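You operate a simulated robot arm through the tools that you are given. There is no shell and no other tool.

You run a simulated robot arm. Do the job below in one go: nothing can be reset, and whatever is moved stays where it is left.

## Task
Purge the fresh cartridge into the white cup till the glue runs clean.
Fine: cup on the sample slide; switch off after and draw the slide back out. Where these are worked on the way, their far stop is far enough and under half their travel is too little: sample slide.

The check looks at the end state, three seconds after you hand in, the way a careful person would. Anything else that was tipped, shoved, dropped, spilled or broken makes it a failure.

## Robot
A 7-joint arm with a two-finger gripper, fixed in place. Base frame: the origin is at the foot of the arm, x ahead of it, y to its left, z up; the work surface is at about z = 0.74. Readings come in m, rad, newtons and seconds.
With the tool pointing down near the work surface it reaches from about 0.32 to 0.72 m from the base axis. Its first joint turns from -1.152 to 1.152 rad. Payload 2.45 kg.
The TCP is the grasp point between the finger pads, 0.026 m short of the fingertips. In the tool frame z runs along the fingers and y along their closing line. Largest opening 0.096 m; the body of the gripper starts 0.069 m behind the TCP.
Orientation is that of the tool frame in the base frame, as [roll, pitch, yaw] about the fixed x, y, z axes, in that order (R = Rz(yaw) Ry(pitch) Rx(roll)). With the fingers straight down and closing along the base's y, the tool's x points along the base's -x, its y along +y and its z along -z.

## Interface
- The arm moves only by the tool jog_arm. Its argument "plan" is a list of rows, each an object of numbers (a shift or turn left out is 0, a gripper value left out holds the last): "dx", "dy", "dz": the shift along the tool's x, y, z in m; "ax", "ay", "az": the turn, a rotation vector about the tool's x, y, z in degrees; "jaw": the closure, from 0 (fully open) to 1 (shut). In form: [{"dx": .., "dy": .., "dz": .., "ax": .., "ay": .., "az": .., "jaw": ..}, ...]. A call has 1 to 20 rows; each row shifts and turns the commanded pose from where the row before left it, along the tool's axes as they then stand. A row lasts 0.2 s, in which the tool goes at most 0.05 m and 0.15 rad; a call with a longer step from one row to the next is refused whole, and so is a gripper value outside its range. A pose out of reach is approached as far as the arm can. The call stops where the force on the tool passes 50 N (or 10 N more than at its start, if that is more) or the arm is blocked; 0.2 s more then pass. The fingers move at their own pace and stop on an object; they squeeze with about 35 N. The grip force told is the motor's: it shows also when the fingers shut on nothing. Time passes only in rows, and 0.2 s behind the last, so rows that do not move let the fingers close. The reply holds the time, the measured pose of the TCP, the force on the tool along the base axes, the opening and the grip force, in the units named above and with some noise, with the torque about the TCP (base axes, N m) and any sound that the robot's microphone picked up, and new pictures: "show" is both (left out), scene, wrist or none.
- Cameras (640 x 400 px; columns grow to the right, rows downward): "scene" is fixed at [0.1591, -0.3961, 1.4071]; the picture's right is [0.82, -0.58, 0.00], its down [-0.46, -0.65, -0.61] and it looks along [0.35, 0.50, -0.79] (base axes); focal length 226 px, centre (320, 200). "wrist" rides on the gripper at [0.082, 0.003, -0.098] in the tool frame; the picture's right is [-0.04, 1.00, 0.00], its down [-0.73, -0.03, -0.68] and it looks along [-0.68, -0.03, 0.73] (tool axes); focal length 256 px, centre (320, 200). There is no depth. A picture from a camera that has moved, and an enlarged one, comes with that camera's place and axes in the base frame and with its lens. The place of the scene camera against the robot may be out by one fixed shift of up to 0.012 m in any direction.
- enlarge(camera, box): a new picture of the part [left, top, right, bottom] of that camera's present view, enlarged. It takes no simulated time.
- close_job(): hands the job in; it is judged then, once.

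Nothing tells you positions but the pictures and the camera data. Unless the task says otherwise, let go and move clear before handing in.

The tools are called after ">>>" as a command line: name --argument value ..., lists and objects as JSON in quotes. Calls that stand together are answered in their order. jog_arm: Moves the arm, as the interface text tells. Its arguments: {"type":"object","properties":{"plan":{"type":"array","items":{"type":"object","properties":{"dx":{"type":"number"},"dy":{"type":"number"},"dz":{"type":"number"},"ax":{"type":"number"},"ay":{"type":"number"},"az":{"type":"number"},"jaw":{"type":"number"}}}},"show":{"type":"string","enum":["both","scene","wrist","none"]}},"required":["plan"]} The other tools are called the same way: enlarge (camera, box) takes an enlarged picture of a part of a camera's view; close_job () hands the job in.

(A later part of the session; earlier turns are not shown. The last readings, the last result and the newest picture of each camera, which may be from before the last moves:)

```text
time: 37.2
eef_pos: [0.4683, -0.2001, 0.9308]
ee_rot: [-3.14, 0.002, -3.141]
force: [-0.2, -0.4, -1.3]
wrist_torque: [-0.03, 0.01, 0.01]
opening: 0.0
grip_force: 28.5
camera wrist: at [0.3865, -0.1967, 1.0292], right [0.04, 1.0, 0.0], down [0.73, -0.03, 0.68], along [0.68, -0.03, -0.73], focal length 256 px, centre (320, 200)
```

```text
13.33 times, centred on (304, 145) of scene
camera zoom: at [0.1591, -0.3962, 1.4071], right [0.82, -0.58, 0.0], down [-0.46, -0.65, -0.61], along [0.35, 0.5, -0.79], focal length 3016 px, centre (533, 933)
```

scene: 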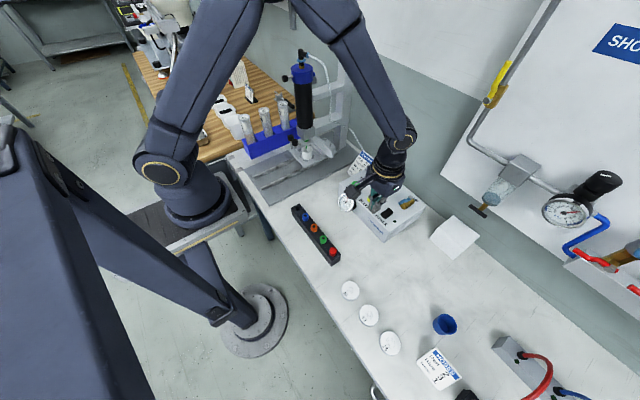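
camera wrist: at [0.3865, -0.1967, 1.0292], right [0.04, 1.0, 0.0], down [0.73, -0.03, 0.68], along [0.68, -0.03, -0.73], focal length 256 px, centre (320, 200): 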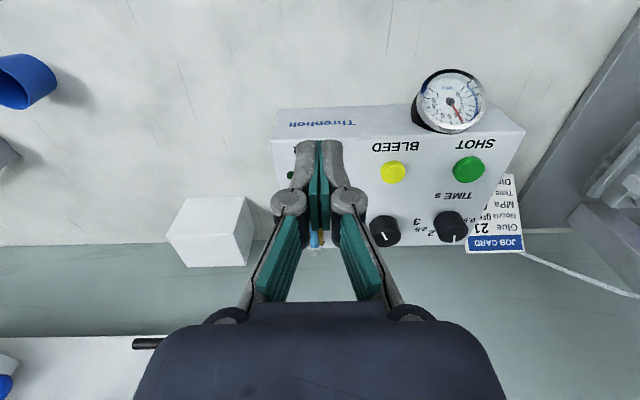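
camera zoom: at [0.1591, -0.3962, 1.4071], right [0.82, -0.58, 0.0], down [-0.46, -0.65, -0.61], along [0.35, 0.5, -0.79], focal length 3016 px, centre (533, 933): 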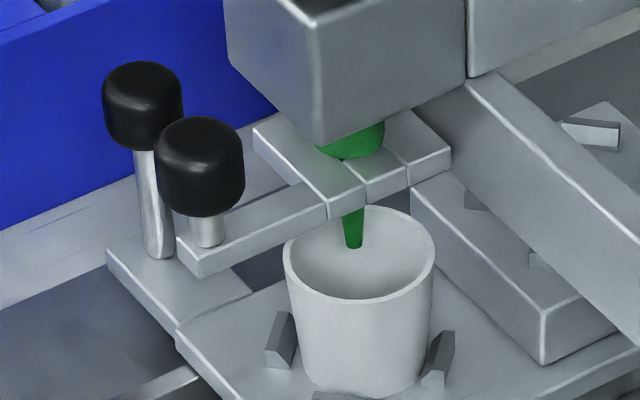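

The AIR lever lies along its body, so it is open. The rocker's rear half is raised (off state, LED dark), so I need to press its rear half. I'll position above it.

>>> jog_arm --plan '[{"dx": -0.03}, {"dx": -0.03}, {"dx": -0.022, "dz": 0.015}, {"dz": 0.025}, {}]' --show "wrist"

>>> enlarge --camera "wrist" --box '[240, 80, 400, 220]'

>>> enlarge --camera "scene" --box '[370, 170, 440, 240]'

```text
time: 38.4
eef_pos: [0.5538, -0.2025, 0.888]
ee_rot: [3.141, 0.001, -3.142]
force: [-1.6, 0.7, 0.1]
wrist_torque: [0.01, 0.06, -0.01]
opening: 0.0
grip_force: 28.2
camera wrist: at [0.4712, -0.198, 0.9872], right [0.04, 1.0, 0.0], down [0.73, -0.03, 0.68], along [0.68, -0.03, -0.73], focal length 256 px, centre (320, 200)
```

wrist: 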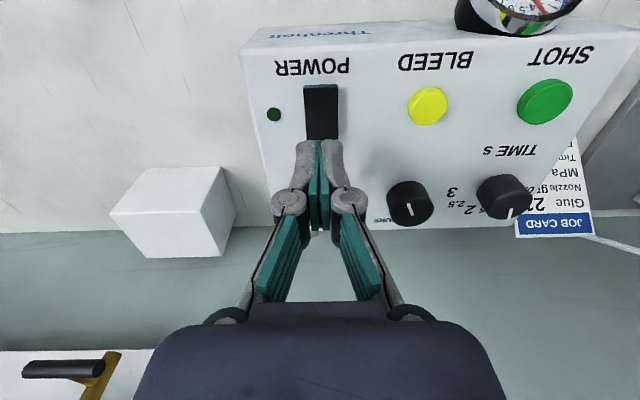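

```text
2.86 times, centred on (320, 150) of wrist
camera zoom: at [0.4712, -0.198, 0.9872], right [0.04, 1.0, 0.0], down [0.73, -0.03, 0.68], along [0.68, -0.03, -0.73], focal length 731 px, centre (320, 343)
```

zoom: 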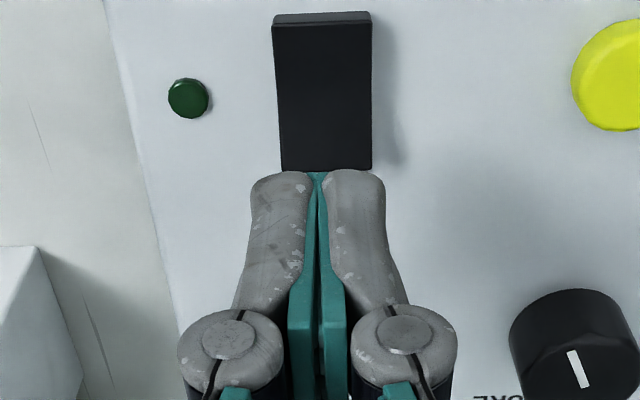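

```text
5.71 times, centred on (405, 205) of scene
camera zoom: at [0.1591, -0.3961, 1.4071], right [0.82, -0.58, 0.0], down [-0.46, -0.65, -0.61], along [0.35, 0.5, -0.79], focal length 1293 px, centre (-166, 171)
```

zoom: 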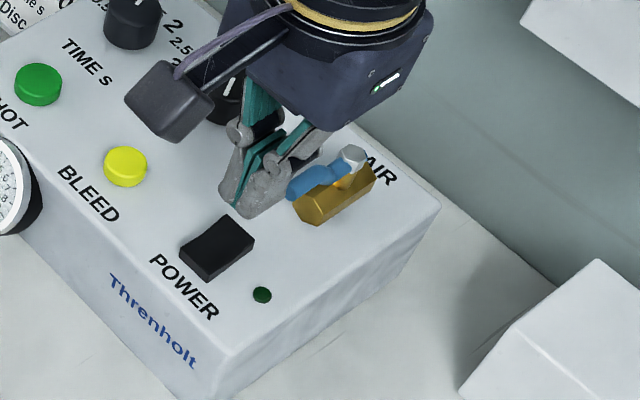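

The lever tip sits at about (0.571, -0.213, 0.866), close behind the rocker, so I'll press slightly forward and to the +y side of it. I'll descend in small steps.

>>> jog_arm --plan '[{"dx": 0.0035, "dy": 0.006}, {"dz": 0.015}, {"dz": 0.009}, {}]' --show "wrist"

>>> enlarge --camera "wrist" --box '[240, 80, 400, 220]'

>>> enlarge --camera "scene" --box '[385, 185, 435, 225]'

```text
time: 39.4
eef_pos: [0.5505, -0.195, 0.8667]
ee_rot: [-3.141, 0.0, 3.141]
force: [0.2, 0.3, -0.8]
wrist_torque: [0.02, -0.01, 0.0]
opening: 0.0001
grip_force: 28.1
camera wrist: at [0.4686, -0.1922, 0.9645], right [0.04, 1.0, 0.0], down [0.73, -0.03, 0.68], along [0.68, -0.03, -0.73], focal length 256 px, centre (320, 200)
```

wrist: 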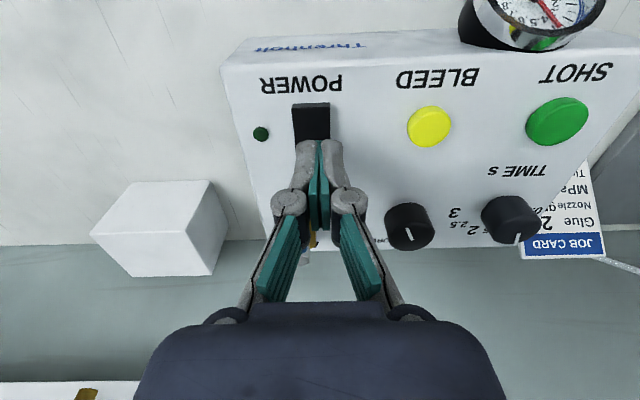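

```text
2.86 times, centred on (320, 150) of wrist
camera zoom: at [0.4686, -0.1922, 0.9645], right [0.04, 1.0, 0.0], down [0.73, -0.03, 0.68], along [0.68, -0.03, -0.73], focal length 731 px, centre (320, 343)
```

zoom: 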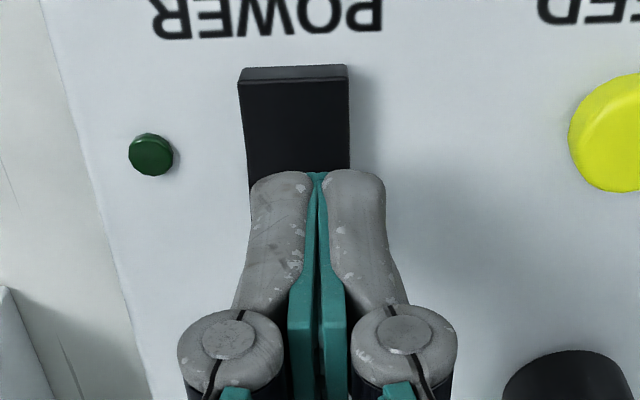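

```text
10.00 times, centred on (410, 205) of scene
camera zoom: at [0.1591, -0.3961, 1.4071], right [0.82, -0.58, 0.0], down [-0.46, -0.65, -0.61], along [0.35, 0.5, -0.79], focal length 2262 px, centre (-580, 150)
```

zoom: 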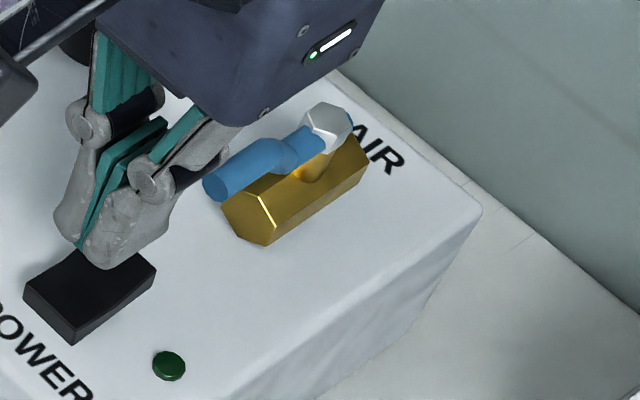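

There is clear space to the lever. I'll press down gradually and watch the force and the LED.

>>> jog_arm --plan '[{"dz": 0.006}, {"dz": 0.003}, {"dz": 0.002}, {}]' --show "none"

>>> enlarge --camera "scene" --box '[385, 185, 435, 225]'

```text
time: 40.4
eef_pos: [0.5505, -0.1944, 0.8554]
ee_rot: [3.14, 0.0, 3.141]
force: [-0.2, 0.1, -0.3]
wrist_torque: [0.02, 0.02, -0.01]
opening: 0.0
grip_force: 28.2
```

```text
10.00 times, centred on (410, 205) of scene
camera zoom: at [0.1591, -0.3961, 1.4071], right [0.82, -0.58, 0.0], down [-0.46, -0.65, -0.61], along [0.35, 0.5, -0.79], focal length 2262 px, centre (-580, 150)
```

zoom: 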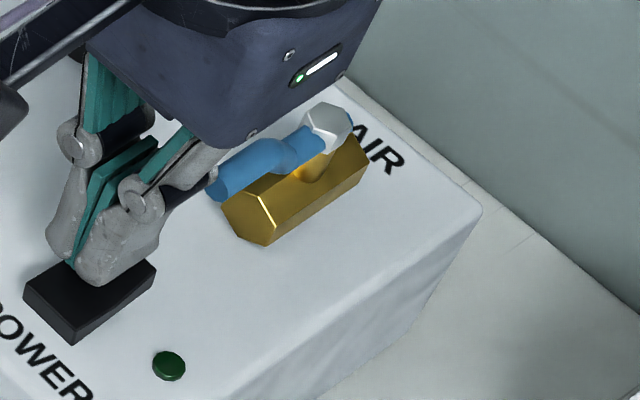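

>>> jog_arm --plan '[{"dz": 0.002}, {"dz": 0.002}, {"dz": 0.002}]' --show "none"

>>> enlarge --camera "scene" --box '[385, 185, 435, 225]'

```text
time: 41.4
eef_pos: [0.5509, -0.1945, 0.8524]
ee_rot: [-3.141, -0.001, -3.141]
force: [-5.1, 2.0, 11.7]
wrist_torque: [0.06, 0.25, -0.02]
opening: 0.006
grip_force: 27.8
stopped in row 3: the force on the tool passed its limit at 52 N (the readings are from after the stop); the commanded pose is now the measured one
```

```text
10.00 times, centred on (410, 205) of scene
camera zoom: at [0.1588, -0.396, 1.4072], right [0.82, -0.58, 0.0], down [-0.46, -0.65, -0.61], along [0.35, 0.5, -0.79], focal length 2262 px, centre (-580, 150)
```

zoom: 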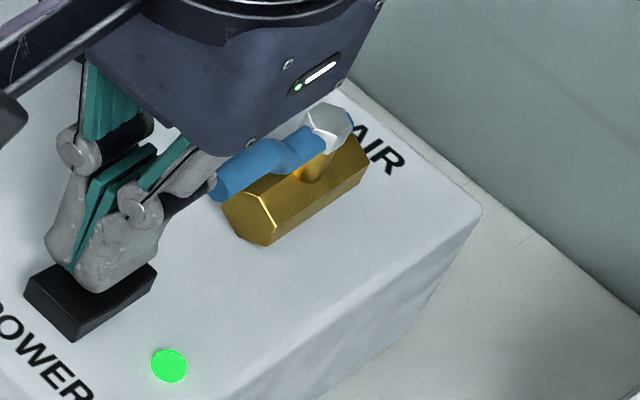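

The LED is lit, so power is on. I'll lift off straight up and go over BLEED.

>>> jog_arm --plan '[{"dz": -0.01}, {"dz": -0.02}, {"dz": -0.02}, {"dy": 0.03, "dx": 0.005}, {"dy": 0.03, "dx": 0.005}, {}]' --show "both"

>>> enlarge --camera "wrist" --box '[240, 60, 400, 200]'

>>> enlarge --camera "scene" --box '[284, 125, 334, 165]'

```text
time: 42.8
eef_pos: [0.5421, -0.1341, 0.9]
ee_rot: [3.142, -0.001, -3.14]
force: [-0.3, -0.7, -0.5]
wrist_torque: [0.0, 0.05, 0.02]
opening: 0.0002
grip_force: 28.7
camera wrist: at [0.4609, -0.1309, 0.9997], right [0.04, 1.0, 0.0], down [0.73, -0.03, 0.68], along [0.68, -0.03, -0.73], focal length 256 px, centre (320, 200)
```

scene: 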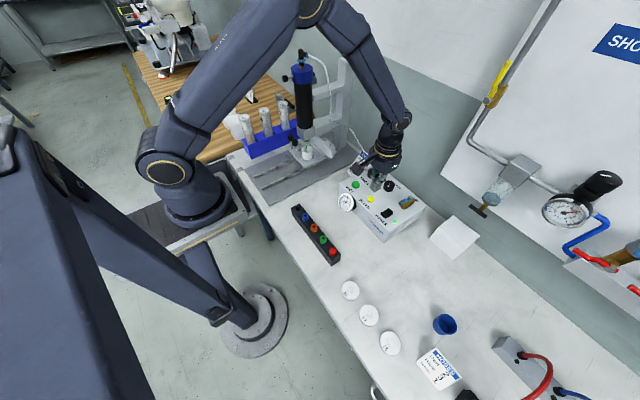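
wrist: 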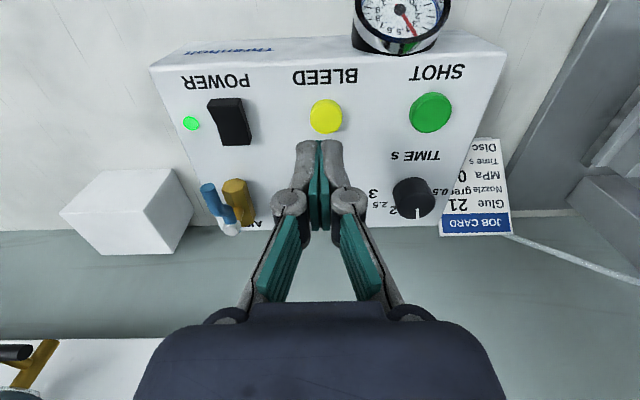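

```text
2.86 times, centred on (320, 130) of wrist
camera zoom: at [0.4609, -0.1309, 0.9997], right [0.04, 1.0, 0.0], down [0.73, -0.03, 0.68], along [0.68, -0.03, -0.73], focal length 731 px, centre (320, 400)
```

zoom: 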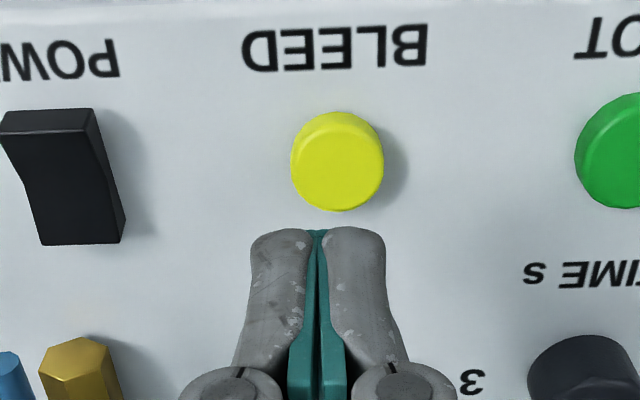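

```text
10.00 times, centred on (309, 145) of scene
camera zoom: at [0.1591, -0.3961, 1.4071], right [0.82, -0.58, 0.0], down [-0.46, -0.65, -0.61], along [0.35, 0.5, -0.79], focal length 2262 px, centre (430, 750)
```

zoom: 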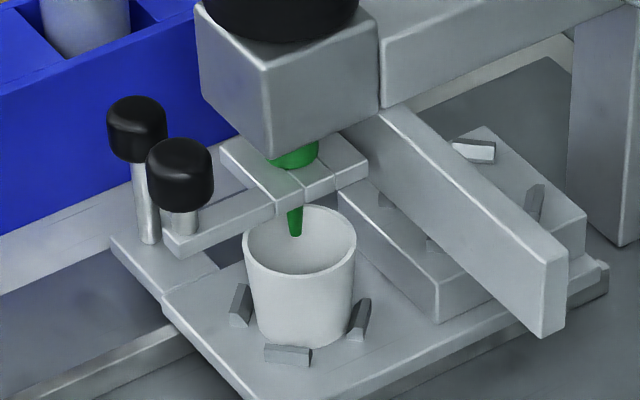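

BLEED is at about (0.5415, -0.130). I'll centre over it, come down close, and then press in small steps while watching the nozzle.

>>> jog_arm --plan '[{"dy": 0.0042, "dz": 0.01}, {"dz": 0.02}, {"dz": 0.01}, {}]' --show "none"

>>> enlarge --camera "scene" --box '[350, 180, 400, 220]'

>>> enlarge --camera "wrist" --box '[240, 80, 400, 220]'

>>> enlarge --camera "wrist" --box '[480, 60, 640, 300]'

```text
time: 43.8
eef_pos: [0.5424, -0.1291, 0.8619]
ee_rot: [-3.141, 0.001, 3.141]
force: [0.2, 0.3, 0.7]
wrist_torque: [0.02, 0.02, 0.0]
opening: 0.0003
grip_force: 28.7
```

```text
10.00 times, centred on (375, 200) of scene
camera zoom: at [0.1591, -0.3961, 1.4071], right [0.82, -0.58, 0.0], down [-0.46, -0.65, -0.61], along [0.35, 0.5, -0.79], focal length 2262 px, centre (-230, 200)
```

zoom: 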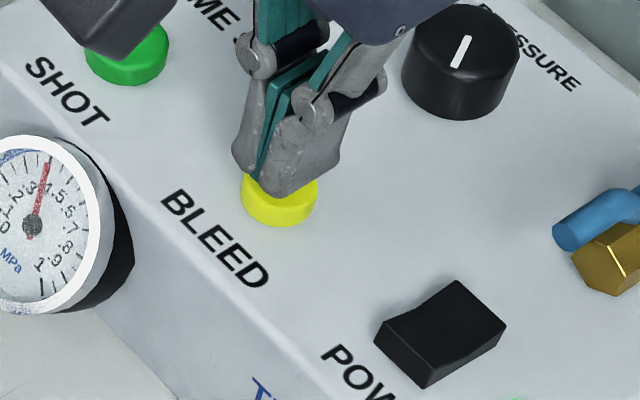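

```text
2.86 times, centred on (320, 150) of wrist
camera zoom: at [0.4595, -0.1267, 0.9604], right [0.04, 1.0, 0.0], down [0.73, -0.03, 0.68], along [0.68, -0.03, -0.73], focal length 731 px, centre (320, 343)
```

zoom: 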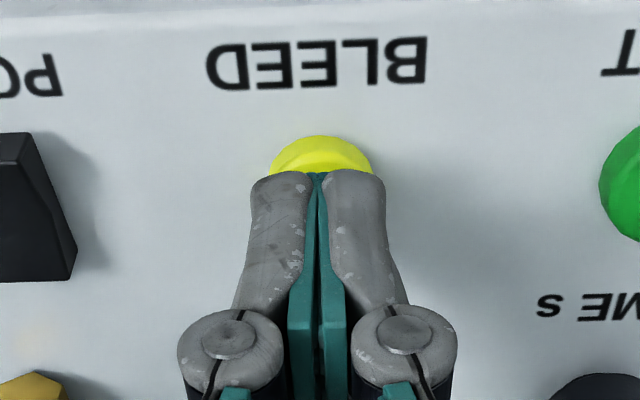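

```text
1.67 times, centred on (560, 180) of wrist
camera zoom: at [0.4595, -0.1267, 0.9604], right [0.04, 1.0, 0.0], down [0.73, -0.03, 0.68], along [0.68, -0.03, -0.73], focal length 427 px, centre (-80, 233)
```

zoom: 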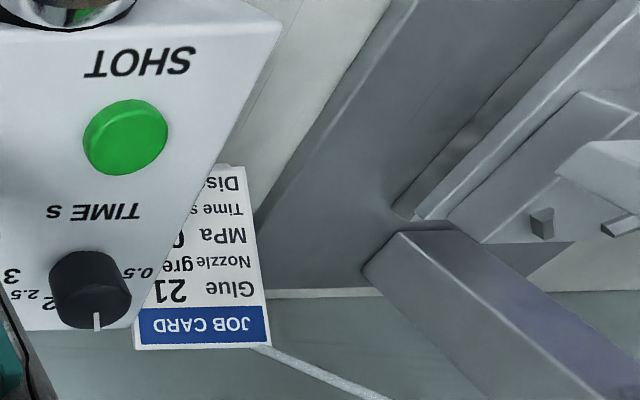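

>>> jog_arm --plan '[{"dz": 0.006}, {"dz": 0.003}]' --show "none"

>>> enlarge --camera "scene" --box '[284, 125, 334, 165]'

>>> enlarge --camera "scene" --box '[350, 180, 400, 220]'

```text
time: 44.4
eef_pos: [0.542, -0.1314, 0.8532]
ee_rot: [-3.141, -0.001, -3.14]
force: [-0.5, -0.1, 0.7]
wrist_torque: [0.03, -0.02, -0.02]
opening: 0.0
grip_force: 28.7
```

```text
10.00 times, centred on (309, 145) of scene
camera zoom: at [0.1591, -0.3961, 1.4071], right [0.82, -0.58, 0.0], down [-0.46, -0.65, -0.61], along [0.35, 0.5, -0.79], focal length 2262 px, centre (430, 750)
```

zoom: 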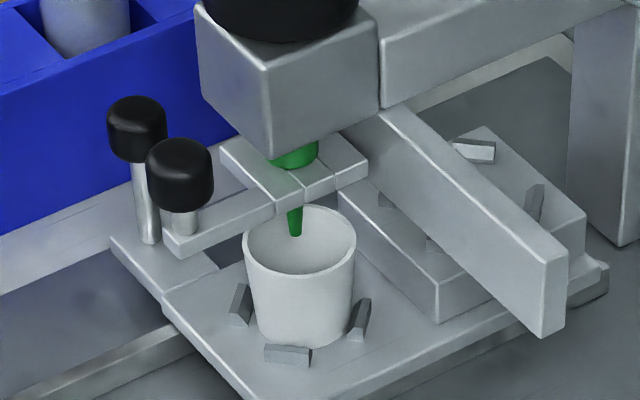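

```text
10.00 times, centred on (375, 200) of scene
camera zoom: at [0.1591, -0.3961, 1.4071], right [0.82, -0.58, 0.0], down [-0.46, -0.65, -0.61], along [0.35, 0.5, -0.79], focal length 2262 px, centre (-230, 200)
```

zoom: 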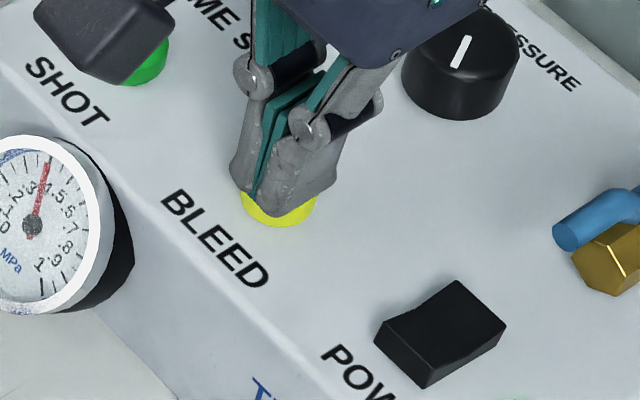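

>>> jog_arm --plan '[{"dz": 0.002}, {"dz": 0.002}]' --show "none"

>>> enlarge --camera "scene" --box '[284, 125, 334, 165]'

```text
time: 45.0
eef_pos: [0.5416, -0.131, 0.8483]
ee_rot: [3.141, 0.0, 3.14]
force: [-1.5, 0.1, 2.3]
wrist_torque: [0.03, 0.03, -0.06]
opening: 0.0062
grip_force: 28.6
```

```text
10.00 times, centred on (309, 145) of scene
camera zoom: at [0.159, -0.3961, 1.4071], right [0.82, -0.58, 0.0], down [-0.46, -0.65, -0.61], along [0.35, 0.5, -0.79], focal length 2262 px, centre (430, 750)
```

zoom: 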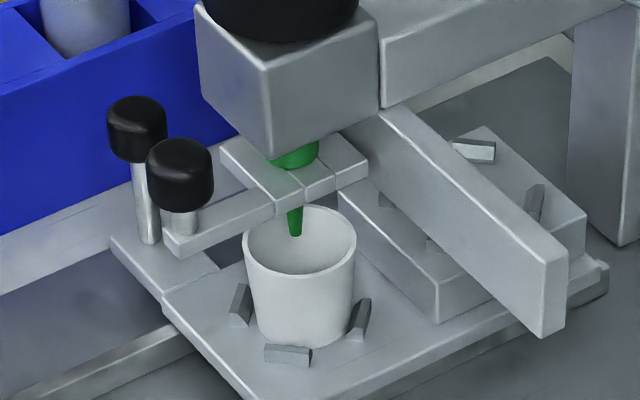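

Light contact now. I'll press in another couple of millimetres.

>>> jog_arm --plan '[{"dz": 0.0015}, {"dz": 0.0015}]' --show "none"

>>> enlarge --camera "scene" --box '[284, 125, 334, 165]'

```text
time: 45.5
eef_pos: [0.5426, -0.1309, 0.8459]
ee_rot: [-3.141, 0.0, -3.141]
force: [-2.0, -0.6, 5.1]
wrist_torque: [-0.04, 0.05, -0.01]
opening: 0.0059
grip_force: 28.4
heard: click
```

```text
10.00 times, centred on (309, 145) of scene
camera zoom: at [0.159, -0.3961, 1.4071], right [0.82, -0.58, 0.0], down [-0.46, -0.65, -0.61], along [0.35, 0.5, -0.79], focal length 2262 px, centre (430, 750)
```

zoom: 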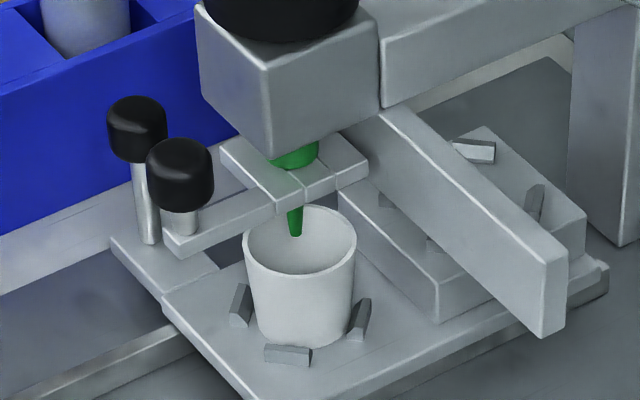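

A click: BLEED is pressed. I'll hold it a short while and look at the nozzle.

>>> jog_arm --plan '[{"dz": 0.0005}, {}, {}, {}]' --show "none"

>>> enlarge --camera "scene" --box '[296, 134, 321, 154]'

>>> enlarge --camera "scene" --box '[330, 170, 400, 220]'

```text
time: 46.5
eef_pos: [0.5434, -0.1311, 0.8459]
ee_rot: [-3.141, 0.003, 3.141]
force: [-1.7, 0.9, 9.5]
wrist_torque: [0.01, 0.04, 0.01]
opening: 0.0058
grip_force: 28.6
```

```text
16.00 times, centred on (308, 144) of scene
camera zoom: at [0.1589, -0.3961, 1.4071], right [0.82, -0.58, 0.0], down [-0.46, -0.65, -0.61], along [0.35, 0.5, -0.79], focal length 3620 px, centre (504, 1096)
```

zoom: 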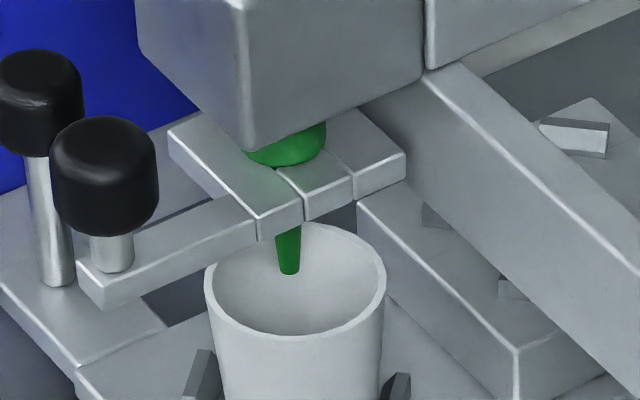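

```text
8.00 times, centred on (365, 195) of scene
camera zoom: at [0.1589, -0.3961, 1.4071], right [0.82, -0.58, 0.0], down [-0.46, -0.65, -0.61], along [0.35, 0.5, -0.79], focal length 1810 px, centre (-40, 240)
```

zoom: 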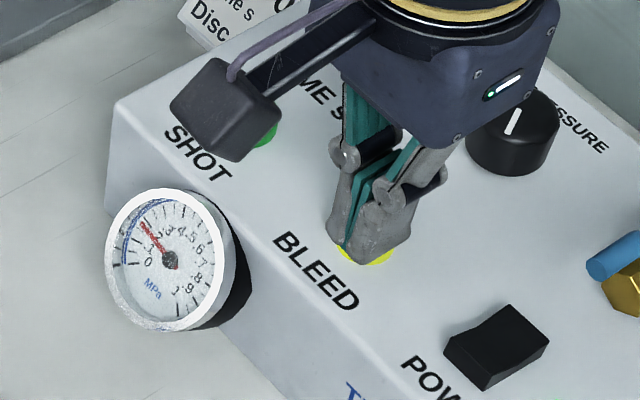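

The gauge needle is dropping (about 0.4 to 0.17) and no glue appears, so BLEED seems to vent air rather than dispense. I'll release it and see what the gauge does.

>>> jog_arm --plan '[{"dz": -0.006}, {"dz": -0.01}, {}]' --show "none"

>>> enlarge --camera "scene" --box '[330, 170, 400, 220]'

>>> enlarge --camera "scene" --box '[296, 134, 321, 154]'

```text
time: 47.4
eef_pos: [0.5404, -0.1304, 0.8609]
ee_rot: [-3.141, 0.001, 3.142]
force: [0.9, 0.9, 0.5]
wrist_torque: [-0.01, -0.02, -0.02]
opening: 0.0
grip_force: 28.2
```

```text
8.00 times, centred on (365, 195) of scene
camera zoom: at [0.1591, -0.3961, 1.4071], right [0.82, -0.58, 0.0], down [-0.46, -0.65, -0.61], along [0.35, 0.5, -0.79], focal length 1810 px, centre (-40, 240)
```

zoom: 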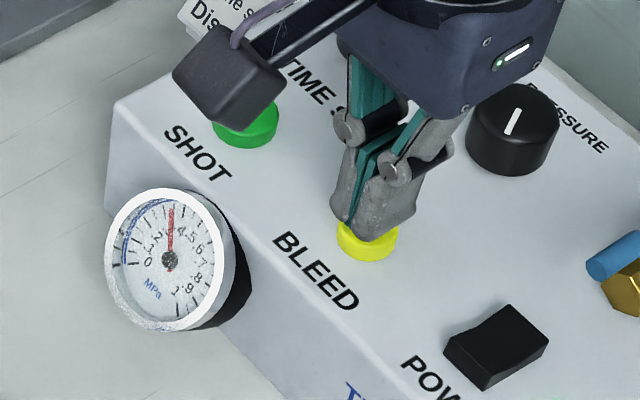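

```text
16.00 times, centred on (308, 144) of scene
camera zoom: at [0.1591, -0.3961, 1.4071], right [0.82, -0.58, 0.0], down [-0.46, -0.65, -0.61], along [0.35, 0.5, -0.79], focal length 3620 px, centre (504, 1096)
```

zoom: 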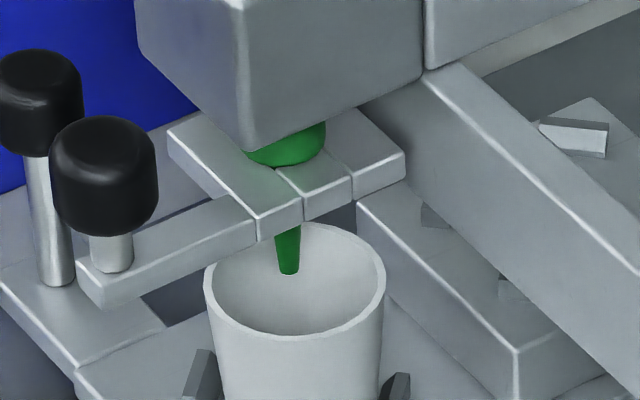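

The pressure climbs back after release, so BLEED only vents; glue comes out with SHOT. I'll move over to the green SHOT button.

>>> jog_arm --plan '[{"dz": -0.03}, {"dy": 0.035}, {"dy": 0.035}, {}]' --show "wrist"

>>> enlarge --camera "wrist" --box '[240, 60, 400, 260]'

>>> enlarge --camera "scene" --box '[330, 160, 410, 225]'

>>> enlarge --camera "wrist" --box '[480, 20, 640, 260]'

```text
time: 48.4
eef_pos: [0.5402, -0.0586, 0.8924]
ee_rot: [3.141, 0.0, 3.141]
force: [0.0, 0.3, -0.8]
wrist_torque: [0.02, 0.02, -0.01]
opening: 0.0
grip_force: 28.5
camera wrist: at [0.4583, -0.0552, 0.9911], right [0.04, 1.0, 0.0], down [0.73, -0.03, 0.68], along [0.68, -0.03, -0.73], focal length 256 px, centre (320, 200)
```

wrist: 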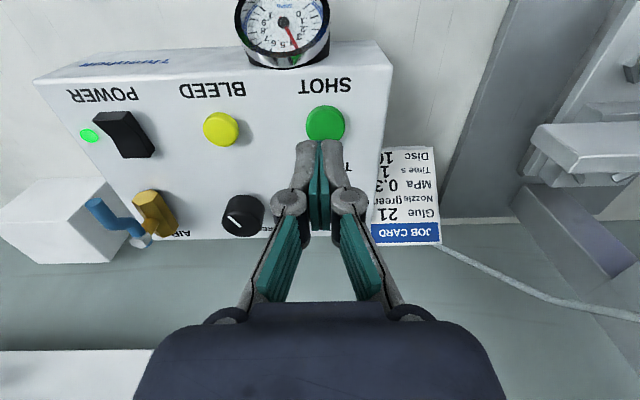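

```text
2.00 times, centred on (320, 160) of wrist
camera zoom: at [0.4583, -0.0552, 0.9911], right [0.04, 1.0, 0.0], down [0.73, -0.03, 0.68], along [0.68, -0.03, -0.73], focal length 512 px, centre (320, 280)
```

zoom: 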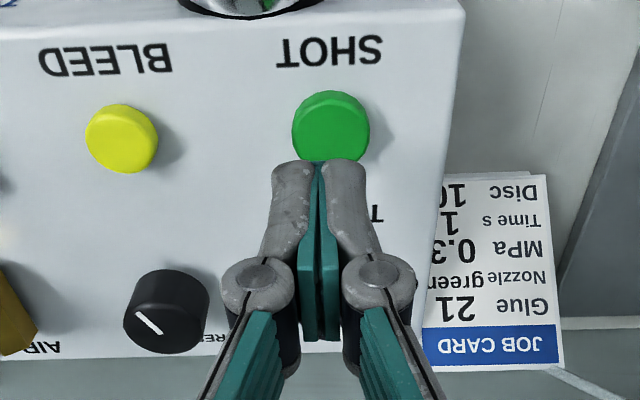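

```text
6.15 times, centred on (370, 192) of scene
camera zoom: at [0.1591, -0.3961, 1.4071], right [0.82, -0.58, 0.0], down [-0.46, -0.65, -0.61], along [0.35, 0.5, -0.79], focal length 1392 px, centre (12, 246)
```

zoom: 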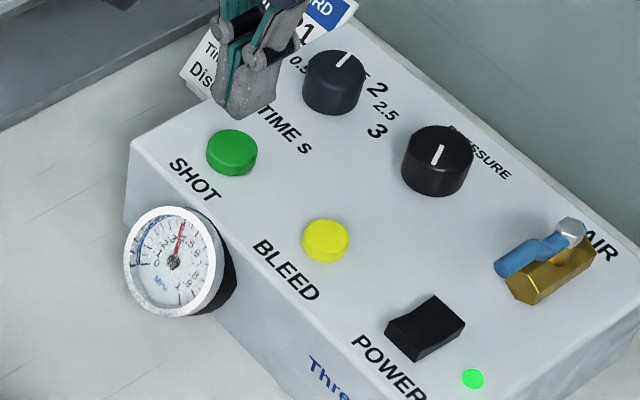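

```text
1.67 times, centred on (560, 140) of wrist
camera zoom: at [0.4583, -0.0552, 0.9911], right [0.04, 1.0, 0.0], down [0.73, -0.03, 0.68], along [0.68, -0.03, -0.73], focal length 427 px, centre (-80, 300)
```

zoom: 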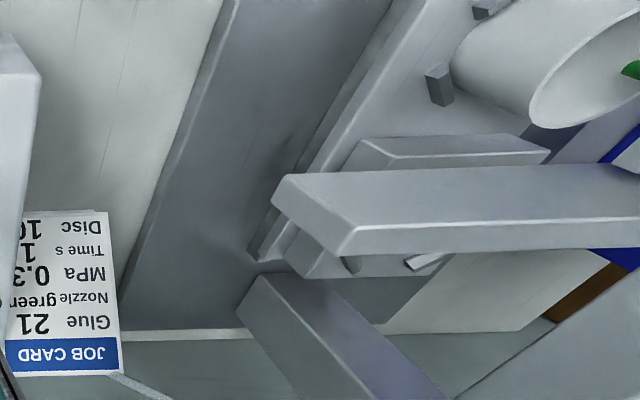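

SHOT is at about (0.5405, -0.055). I'll centre, descend close, then press until the click.

>>> jog_arm --plan '[{"dy": 0.0037, "dz": 0.01}, {"dz": 0.018}, {"dz": 0.01}, {}]' --show "wrist"

>>> enlarge --camera "wrist" --box '[240, 80, 400, 220]'

>>> enlarge --camera "wrist" --box '[560, 0, 640, 120]'

```text
time: 49.4
eef_pos: [0.5377, -0.0564, 0.8548]
ee_rot: [3.141, 0.001, -3.14]
force: [0.8, 0.2, -0.2]
wrist_torque: [0.01, -0.01, 0.0]
opening: 0.0001
grip_force: 28.0
camera wrist: at [0.4563, -0.0534, 0.9535], right [0.04, 1.0, 0.0], down [0.73, -0.03, 0.68], along [0.68, -0.03, -0.73], focal length 256 px, centre (320, 200)
```

wrist: 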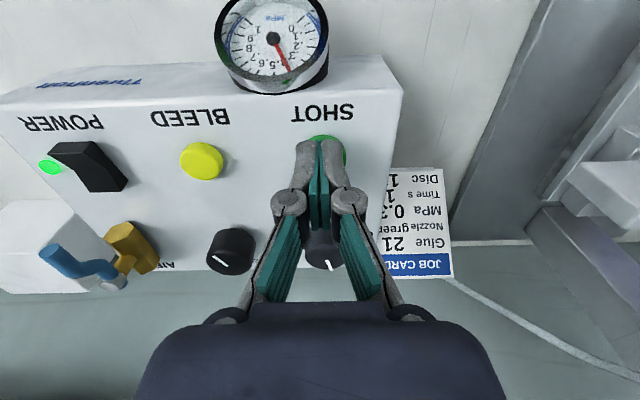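

```text
2.86 times, centred on (320, 150) of wrist
camera zoom: at [0.4563, -0.0534, 0.9535], right [0.04, 1.0, 0.0], down [0.73, -0.03, 0.68], along [0.68, -0.03, -0.73], focal length 731 px, centre (320, 343)
```

zoom: 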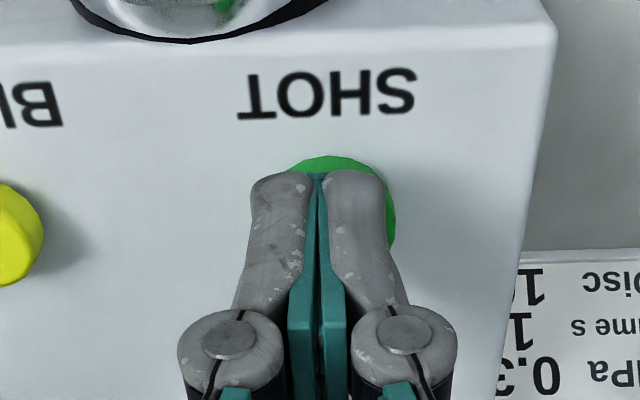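

```text
3.33 times, centred on (600, 60) of wrist
camera zoom: at [0.4563, -0.0534, 0.9535], right [0.04, 1.0, 0.0], down [0.73, -0.03, 0.68], along [0.68, -0.03, -0.73], focal length 853 px, centre (-613, 667)
```

zoom: 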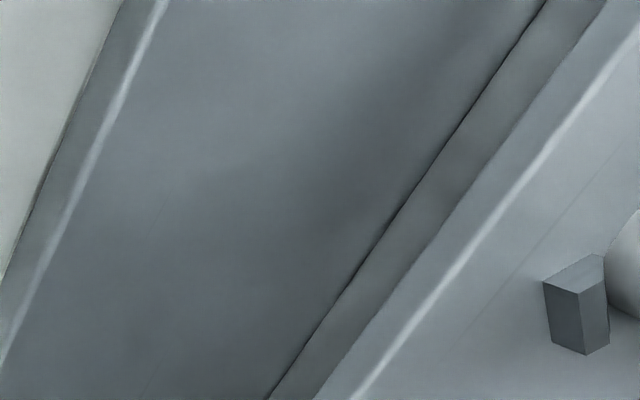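

>>> jog_arm --plan '[{"dy": 0.003, "dx": -0.001}, {"dz": 0.004}, {"dz": 0.002}]' --show "none"

```text
time: 50.1
eef_pos: [0.5418, -0.0561, 0.8484]
ee_rot: [-3.14, 0.0, 3.14]
force: [-0.5, -0.6, 2.6]
wrist_torque: [0.03, 0.04, -0.02]
opening: 0.0058
grip_force: 28.5
```

Light contact with SHOT. Now I'll press the last couple of millimetres.

>>> jog_arm --plan '[{"dz": 0.0015}, {"dz": 0.0015}]' --show "none"

>>> enlarge --camera "scene" --box '[296, 134, 321, 154]'

>>> enlarge --camera "scene" --box '[330, 170, 400, 220]'

```text
time: 50.8
eef_pos: [0.5429, -0.0566, 0.8471]
ee_rot: [-3.14, 0.0, -3.14]
force: [-3.0, 1.5, 5.1]
wrist_torque: [0.03, 0.05, -0.02]
opening: 0.0061
grip_force: 28.7
heard: click
```

```text
16.00 times, centred on (308, 144) of scene
camera zoom: at [0.159, -0.3961, 1.4071], right [0.82, -0.58, 0.0], down [-0.46, -0.65, -0.61], along [0.35, 0.5, -0.79], focal length 3620 px, centre (504, 1096)
```

zoom: 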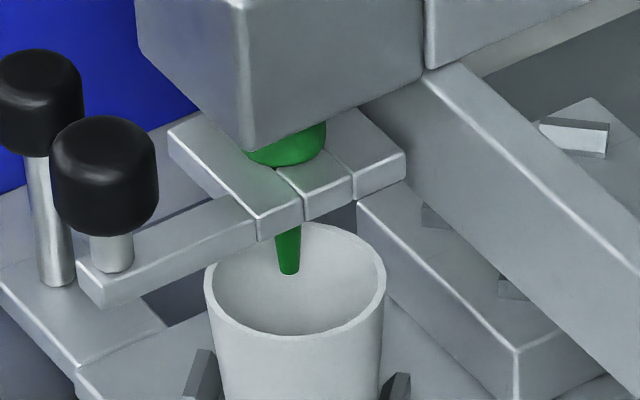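

```text
8.00 times, centred on (365, 195) of scene
camera zoom: at [0.159, -0.3961, 1.4071], right [0.82, -0.58, 0.0], down [-0.46, -0.65, -0.61], along [0.35, 0.5, -0.79], focal length 1810 px, centre (-40, 240)
```

zoom: 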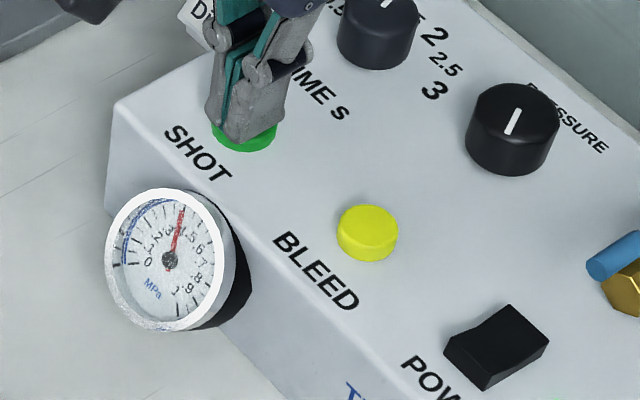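

>>> jog_arm --plan '[{"dz": 0.0005}, {}]' --show "none"

>>> enlarge --camera "scene" --box '[296, 134, 321, 154]'

>>> enlarge --camera "scene" --box '[330, 170, 400, 220]'

```text
time: 51.4
eef_pos: [0.5421, -0.0554, 0.8452]
ee_rot: [3.141, 0.002, 3.14]
force: [-0.4, -0.2, 9.1]
wrist_torque: [0.0, 0.06, -0.01]
opening: 0.0059
grip_force: 28.2
```

```text
16.00 times, centred on (308, 144) of scene
camera zoom: at [0.1589, -0.3961, 1.4071], right [0.82, -0.58, 0.0], down [-0.46, -0.65, -0.61], along [0.35, 0.5, -0.79], focal length 3620 px, centre (504, 1096)
```

zoom: 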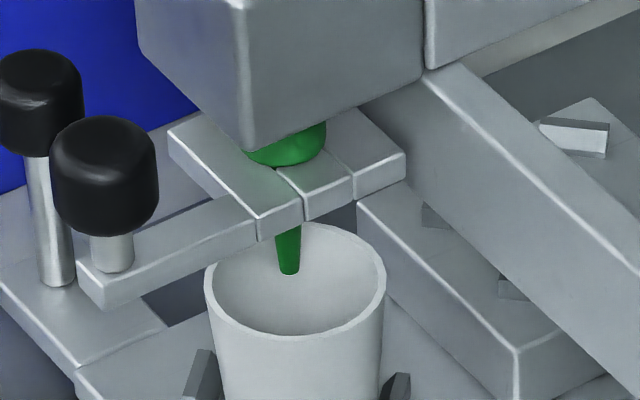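

```text
8.00 times, centred on (365, 195) of scene
camera zoom: at [0.1589, -0.3961, 1.4071], right [0.82, -0.58, 0.0], down [-0.46, -0.65, -0.61], along [0.35, 0.5, -0.79], focal length 1810 px, centre (-40, 240)
```

zoom: 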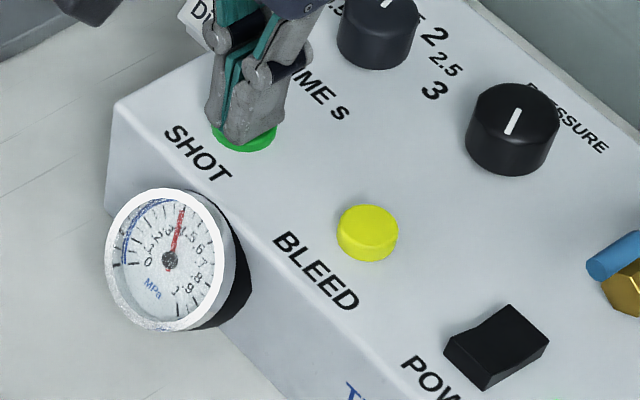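

>>> jog_arm --plan '[{}, {}, {}, {}]' --show "scene"

>>> enlarge --camera "scene" --box '[296, 134, 321, 154]'

>>> enlarge --camera "wrist" --box '[560, 40, 640, 160]'

```text
time: 52.4
eef_pos: [0.5428, -0.0549, 0.8439]
ee_rot: [-3.141, 0.0, -3.142]
force: [2.3, -1.5, 9.6]
wrist_torque: [0.02, 0.01, 0.0]
opening: 0.0061
grip_force: 29.1
```

scene: 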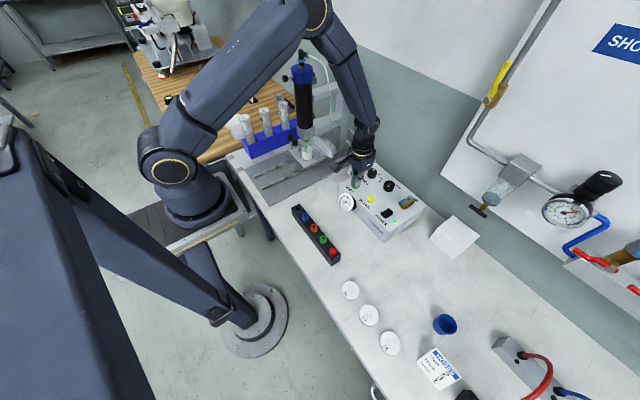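

```text
16.00 times, centred on (308, 144) of scene
camera zoom: at [0.159, -0.3961, 1.4071], right [0.82, -0.58, 0.0], down [-0.46, -0.65, -0.61], along [0.35, 0.5, -0.79], focal length 3620 px, centre (504, 1096)
```

zoom: 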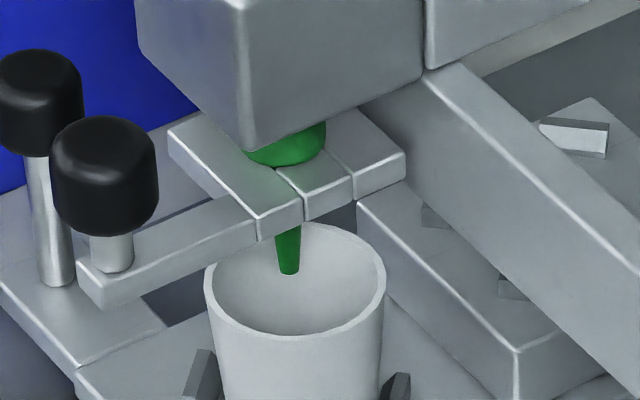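

```text
3.33 times, centred on (600, 100) of wrist
camera zoom: at [0.4604, -0.0517, 0.9436], right [0.04, 1.0, 0.0], down [0.73, -0.03, 0.68], along [0.68, -0.03, -0.73], focal length 853 px, centre (-613, 533)
```

zoom: 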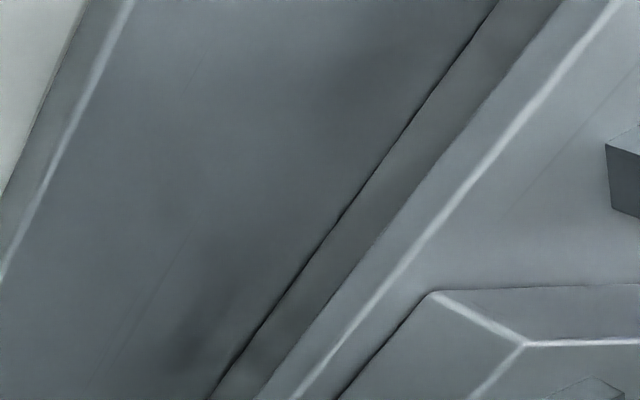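

No glue at the nozzle after a full shot. I'll release SHOT and inspect the gauge, hose, cap and nozzle in detail.

>>> jog_arm --plan '[{"dz": -0.008}, {"dz": -0.01}, {}]' --show "none"

>>> enlarge --camera "scene" --box '[337, 188, 361, 212]'

>>> enlarge --camera "scene" --box '[270, 40, 370, 120]'

>>> enlarge --camera "scene" --box '[292, 110, 332, 145]'

>>> enlarge --camera "scene" --box '[298, 138, 314, 152]'

```text
time: 53.1
eef_pos: [0.5415, -0.0549, 0.8628]
ee_rot: [3.141, 0.0, -3.14]
force: [0.5, 0.9, -0.6]
wrist_torque: [-0.04, 0.0, 0.0]
opening: 0.0
grip_force: 28.7
```

```text
16.00 times, centred on (349, 200) of scene
camera zoom: at [0.1591, -0.3961, 1.4071], right [0.82, -0.58, 0.0], down [-0.46, -0.65, -0.61], along [0.35, 0.5, -0.79], focal length 3620 px, centre (-144, 200)
```

zoom: 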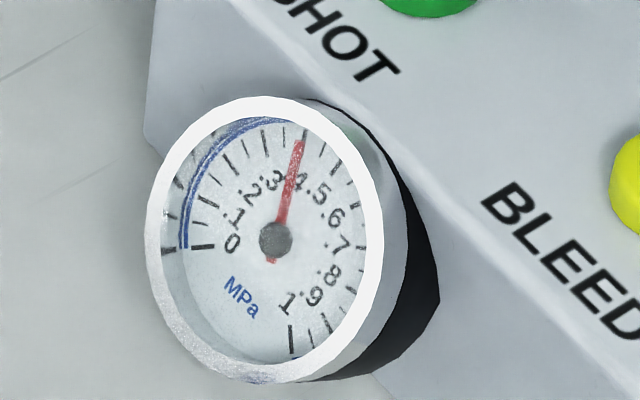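

```text
5.00 times, centred on (320, 80) of scene
camera zoom: at [0.1591, -0.3961, 1.4071], right [0.82, -0.58, 0.0], down [-0.46, -0.65, -0.61], along [0.35, 0.5, -0.79], focal length 1131 px, centre (320, 800)
```

zoom: 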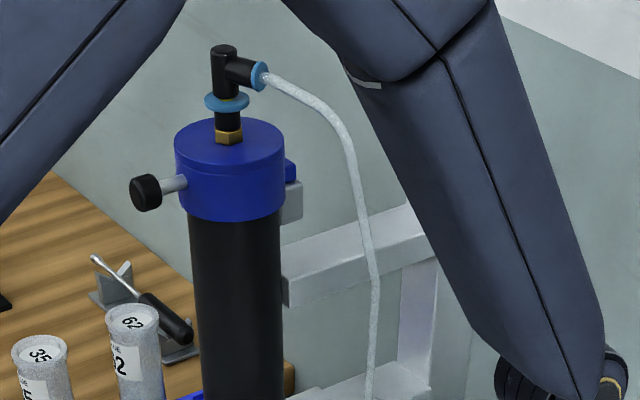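

```text
11.43 times, centred on (312, 128) of scene
camera zoom: at [0.1591, -0.3961, 1.4071], right [0.82, -0.58, 0.0], down [-0.46, -0.65, -0.61], along [0.35, 0.5, -0.79], focal length 2586 px, centre (411, 1029)
```

zoom: 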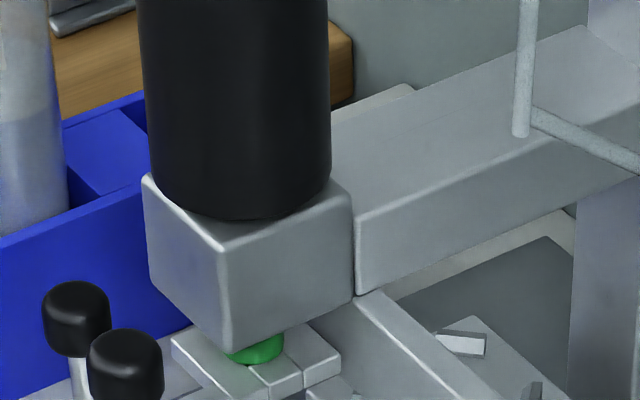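

```text
16.00 times, centred on (306, 145) of scene
camera zoom: at [0.1591, -0.3961, 1.4071], right [0.82, -0.58, 0.0], down [-0.46, -0.65, -0.61], along [0.35, 0.5, -0.79], focal length 3620 px, centre (544, 1080)
```

zoom: 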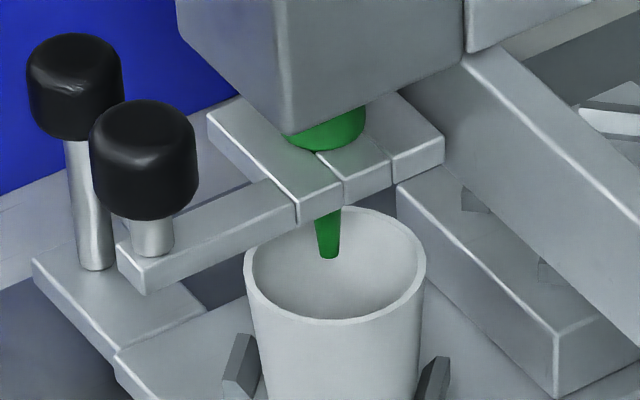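

Pressure is back at 0.4 and nothing looks wrong at the cap or nozzle; a fresh cartridge may need several shots before glue reaches the tip. I'll fire another shot and look mid-shot.

>>> jog_arm --plan '[{"dz": 0.012}, {"dz": 0.004}, {"dz": 0.0015}]' --show "none"

>>> enlarge --camera "scene" --box '[298, 138, 314, 152]'

>>> enlarge --camera "scene" --box '[337, 188, 361, 212]'

```text
time: 54.0
eef_pos: [0.542, -0.0549, 0.8453]
ee_rot: [-3.141, 0.0, 3.141]
force: [-3.0, 0.3, 7.5]
wrist_torque: [-0.02, 0.07, -0.01]
opening: 0.0059
grip_force: 28.7
heard: click
```

```text
16.00 times, centred on (306, 145) of scene
camera zoom: at [0.1589, -0.3961, 1.4071], right [0.82, -0.58, 0.0], down [-0.46, -0.65, -0.61], along [0.35, 0.5, -0.79], focal length 3620 px, centre (544, 1080)
```

zoom: 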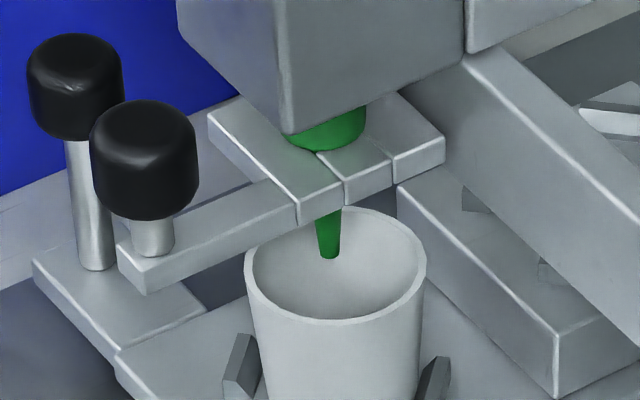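

```text
16.00 times, centred on (349, 200) of scene
camera zoom: at [0.1589, -0.3961, 1.4071], right [0.82, -0.58, 0.0], down [-0.46, -0.65, -0.61], along [0.35, 0.5, -0.79], focal length 3620 px, centre (-144, 200)
```

zoom: 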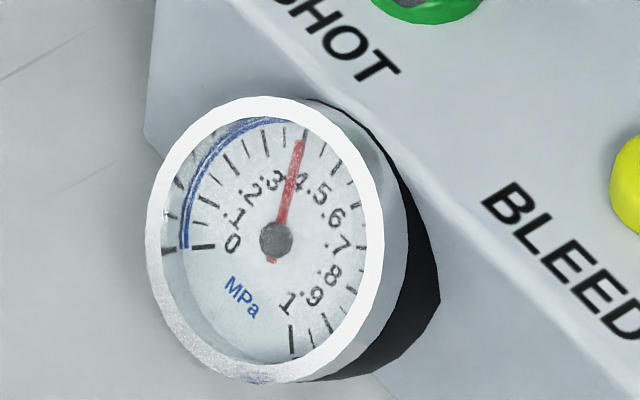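

>>> jog_arm --plan '[{}, {}]' --show "wrist"

>>> enlarge --camera "scene" --box '[298, 138, 314, 152]'

```text
time: 54.5
eef_pos: [0.5427, -0.0549, 0.8457]
ee_rot: [3.141, 0.003, 3.141]
force: [-2.5, -0.4, 7.0]
wrist_torque: [0.01, 0.07, 0.0]
opening: 0.0058
grip_force: 29.1
camera wrist: at [0.4604, -0.0508, 0.9441], right [0.04, 1.0, 0.0], down [0.73, -0.03, 0.68], along [0.68, -0.03, -0.73], focal length 256 px, centre (320, 200)
```

wrist: 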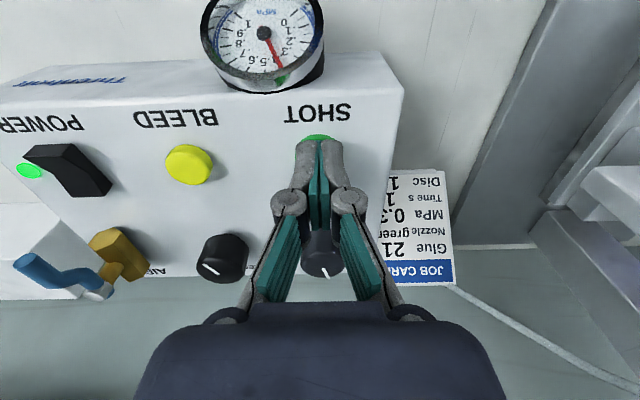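

```text
16.00 times, centred on (306, 145) of scene
camera zoom: at [0.1589, -0.3961, 1.4071], right [0.82, -0.58, 0.0], down [-0.46, -0.65, -0.61], along [0.35, 0.5, -0.79], focal length 3620 px, centre (544, 1080)
```

zoom: 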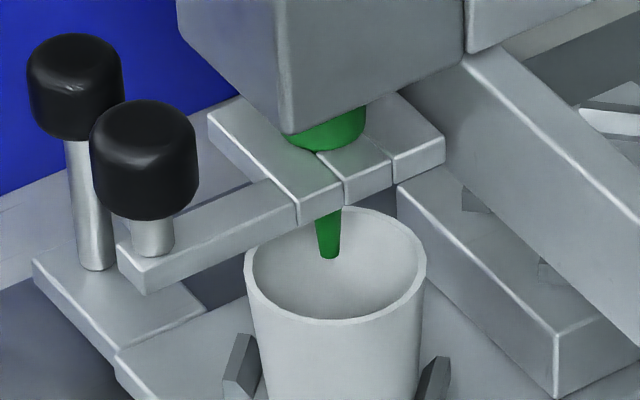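

>>> jog_arm --plan '[{}, {}, {}, {}, {}]' --show "none"

>>> enlarge --camera "scene" --box '[298, 138, 314, 152]'

>>> enlarge --camera "scene" --box '[340, 150, 440, 230]'

```text
time: 55.8
eef_pos: [0.5426, -0.0545, 0.8458]
ee_rot: [-3.141, 0.001, -3.141]
force: [0.4, 0.5, 7.2]
wrist_torque: [0.04, -0.04, -0.03]
opening: 0.0059
grip_force: 28.5
```

```text
16.00 times, centred on (306, 145) of scene
camera zoom: at [0.159, -0.3961, 1.4071], right [0.82, -0.58, 0.0], down [-0.46, -0.65, -0.61], along [0.35, 0.5, -0.79], focal length 3620 px, centre (544, 1080)
```

zoom: 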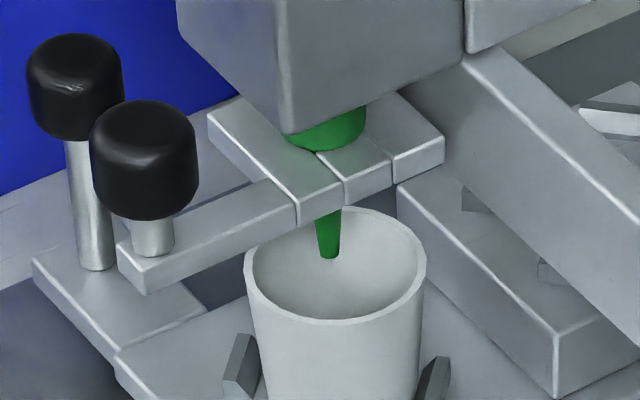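

```text
5.00 times, centred on (390, 190) of scene
camera zoom: at [0.159, -0.3961, 1.4071], right [0.82, -0.58, 0.0], down [-0.46, -0.65, -0.61], along [0.35, 0.5, -0.79], focal length 1131 px, centre (-30, 250)
```

zoom: 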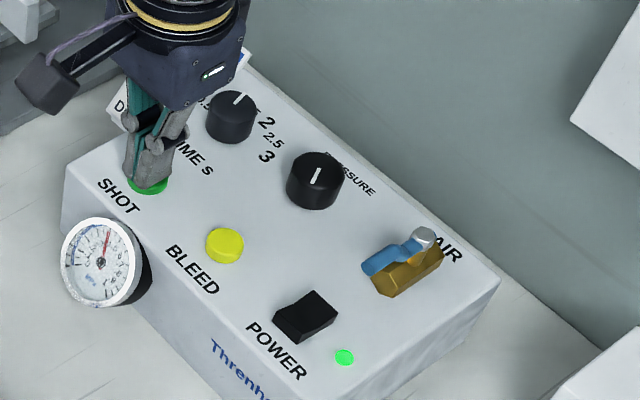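

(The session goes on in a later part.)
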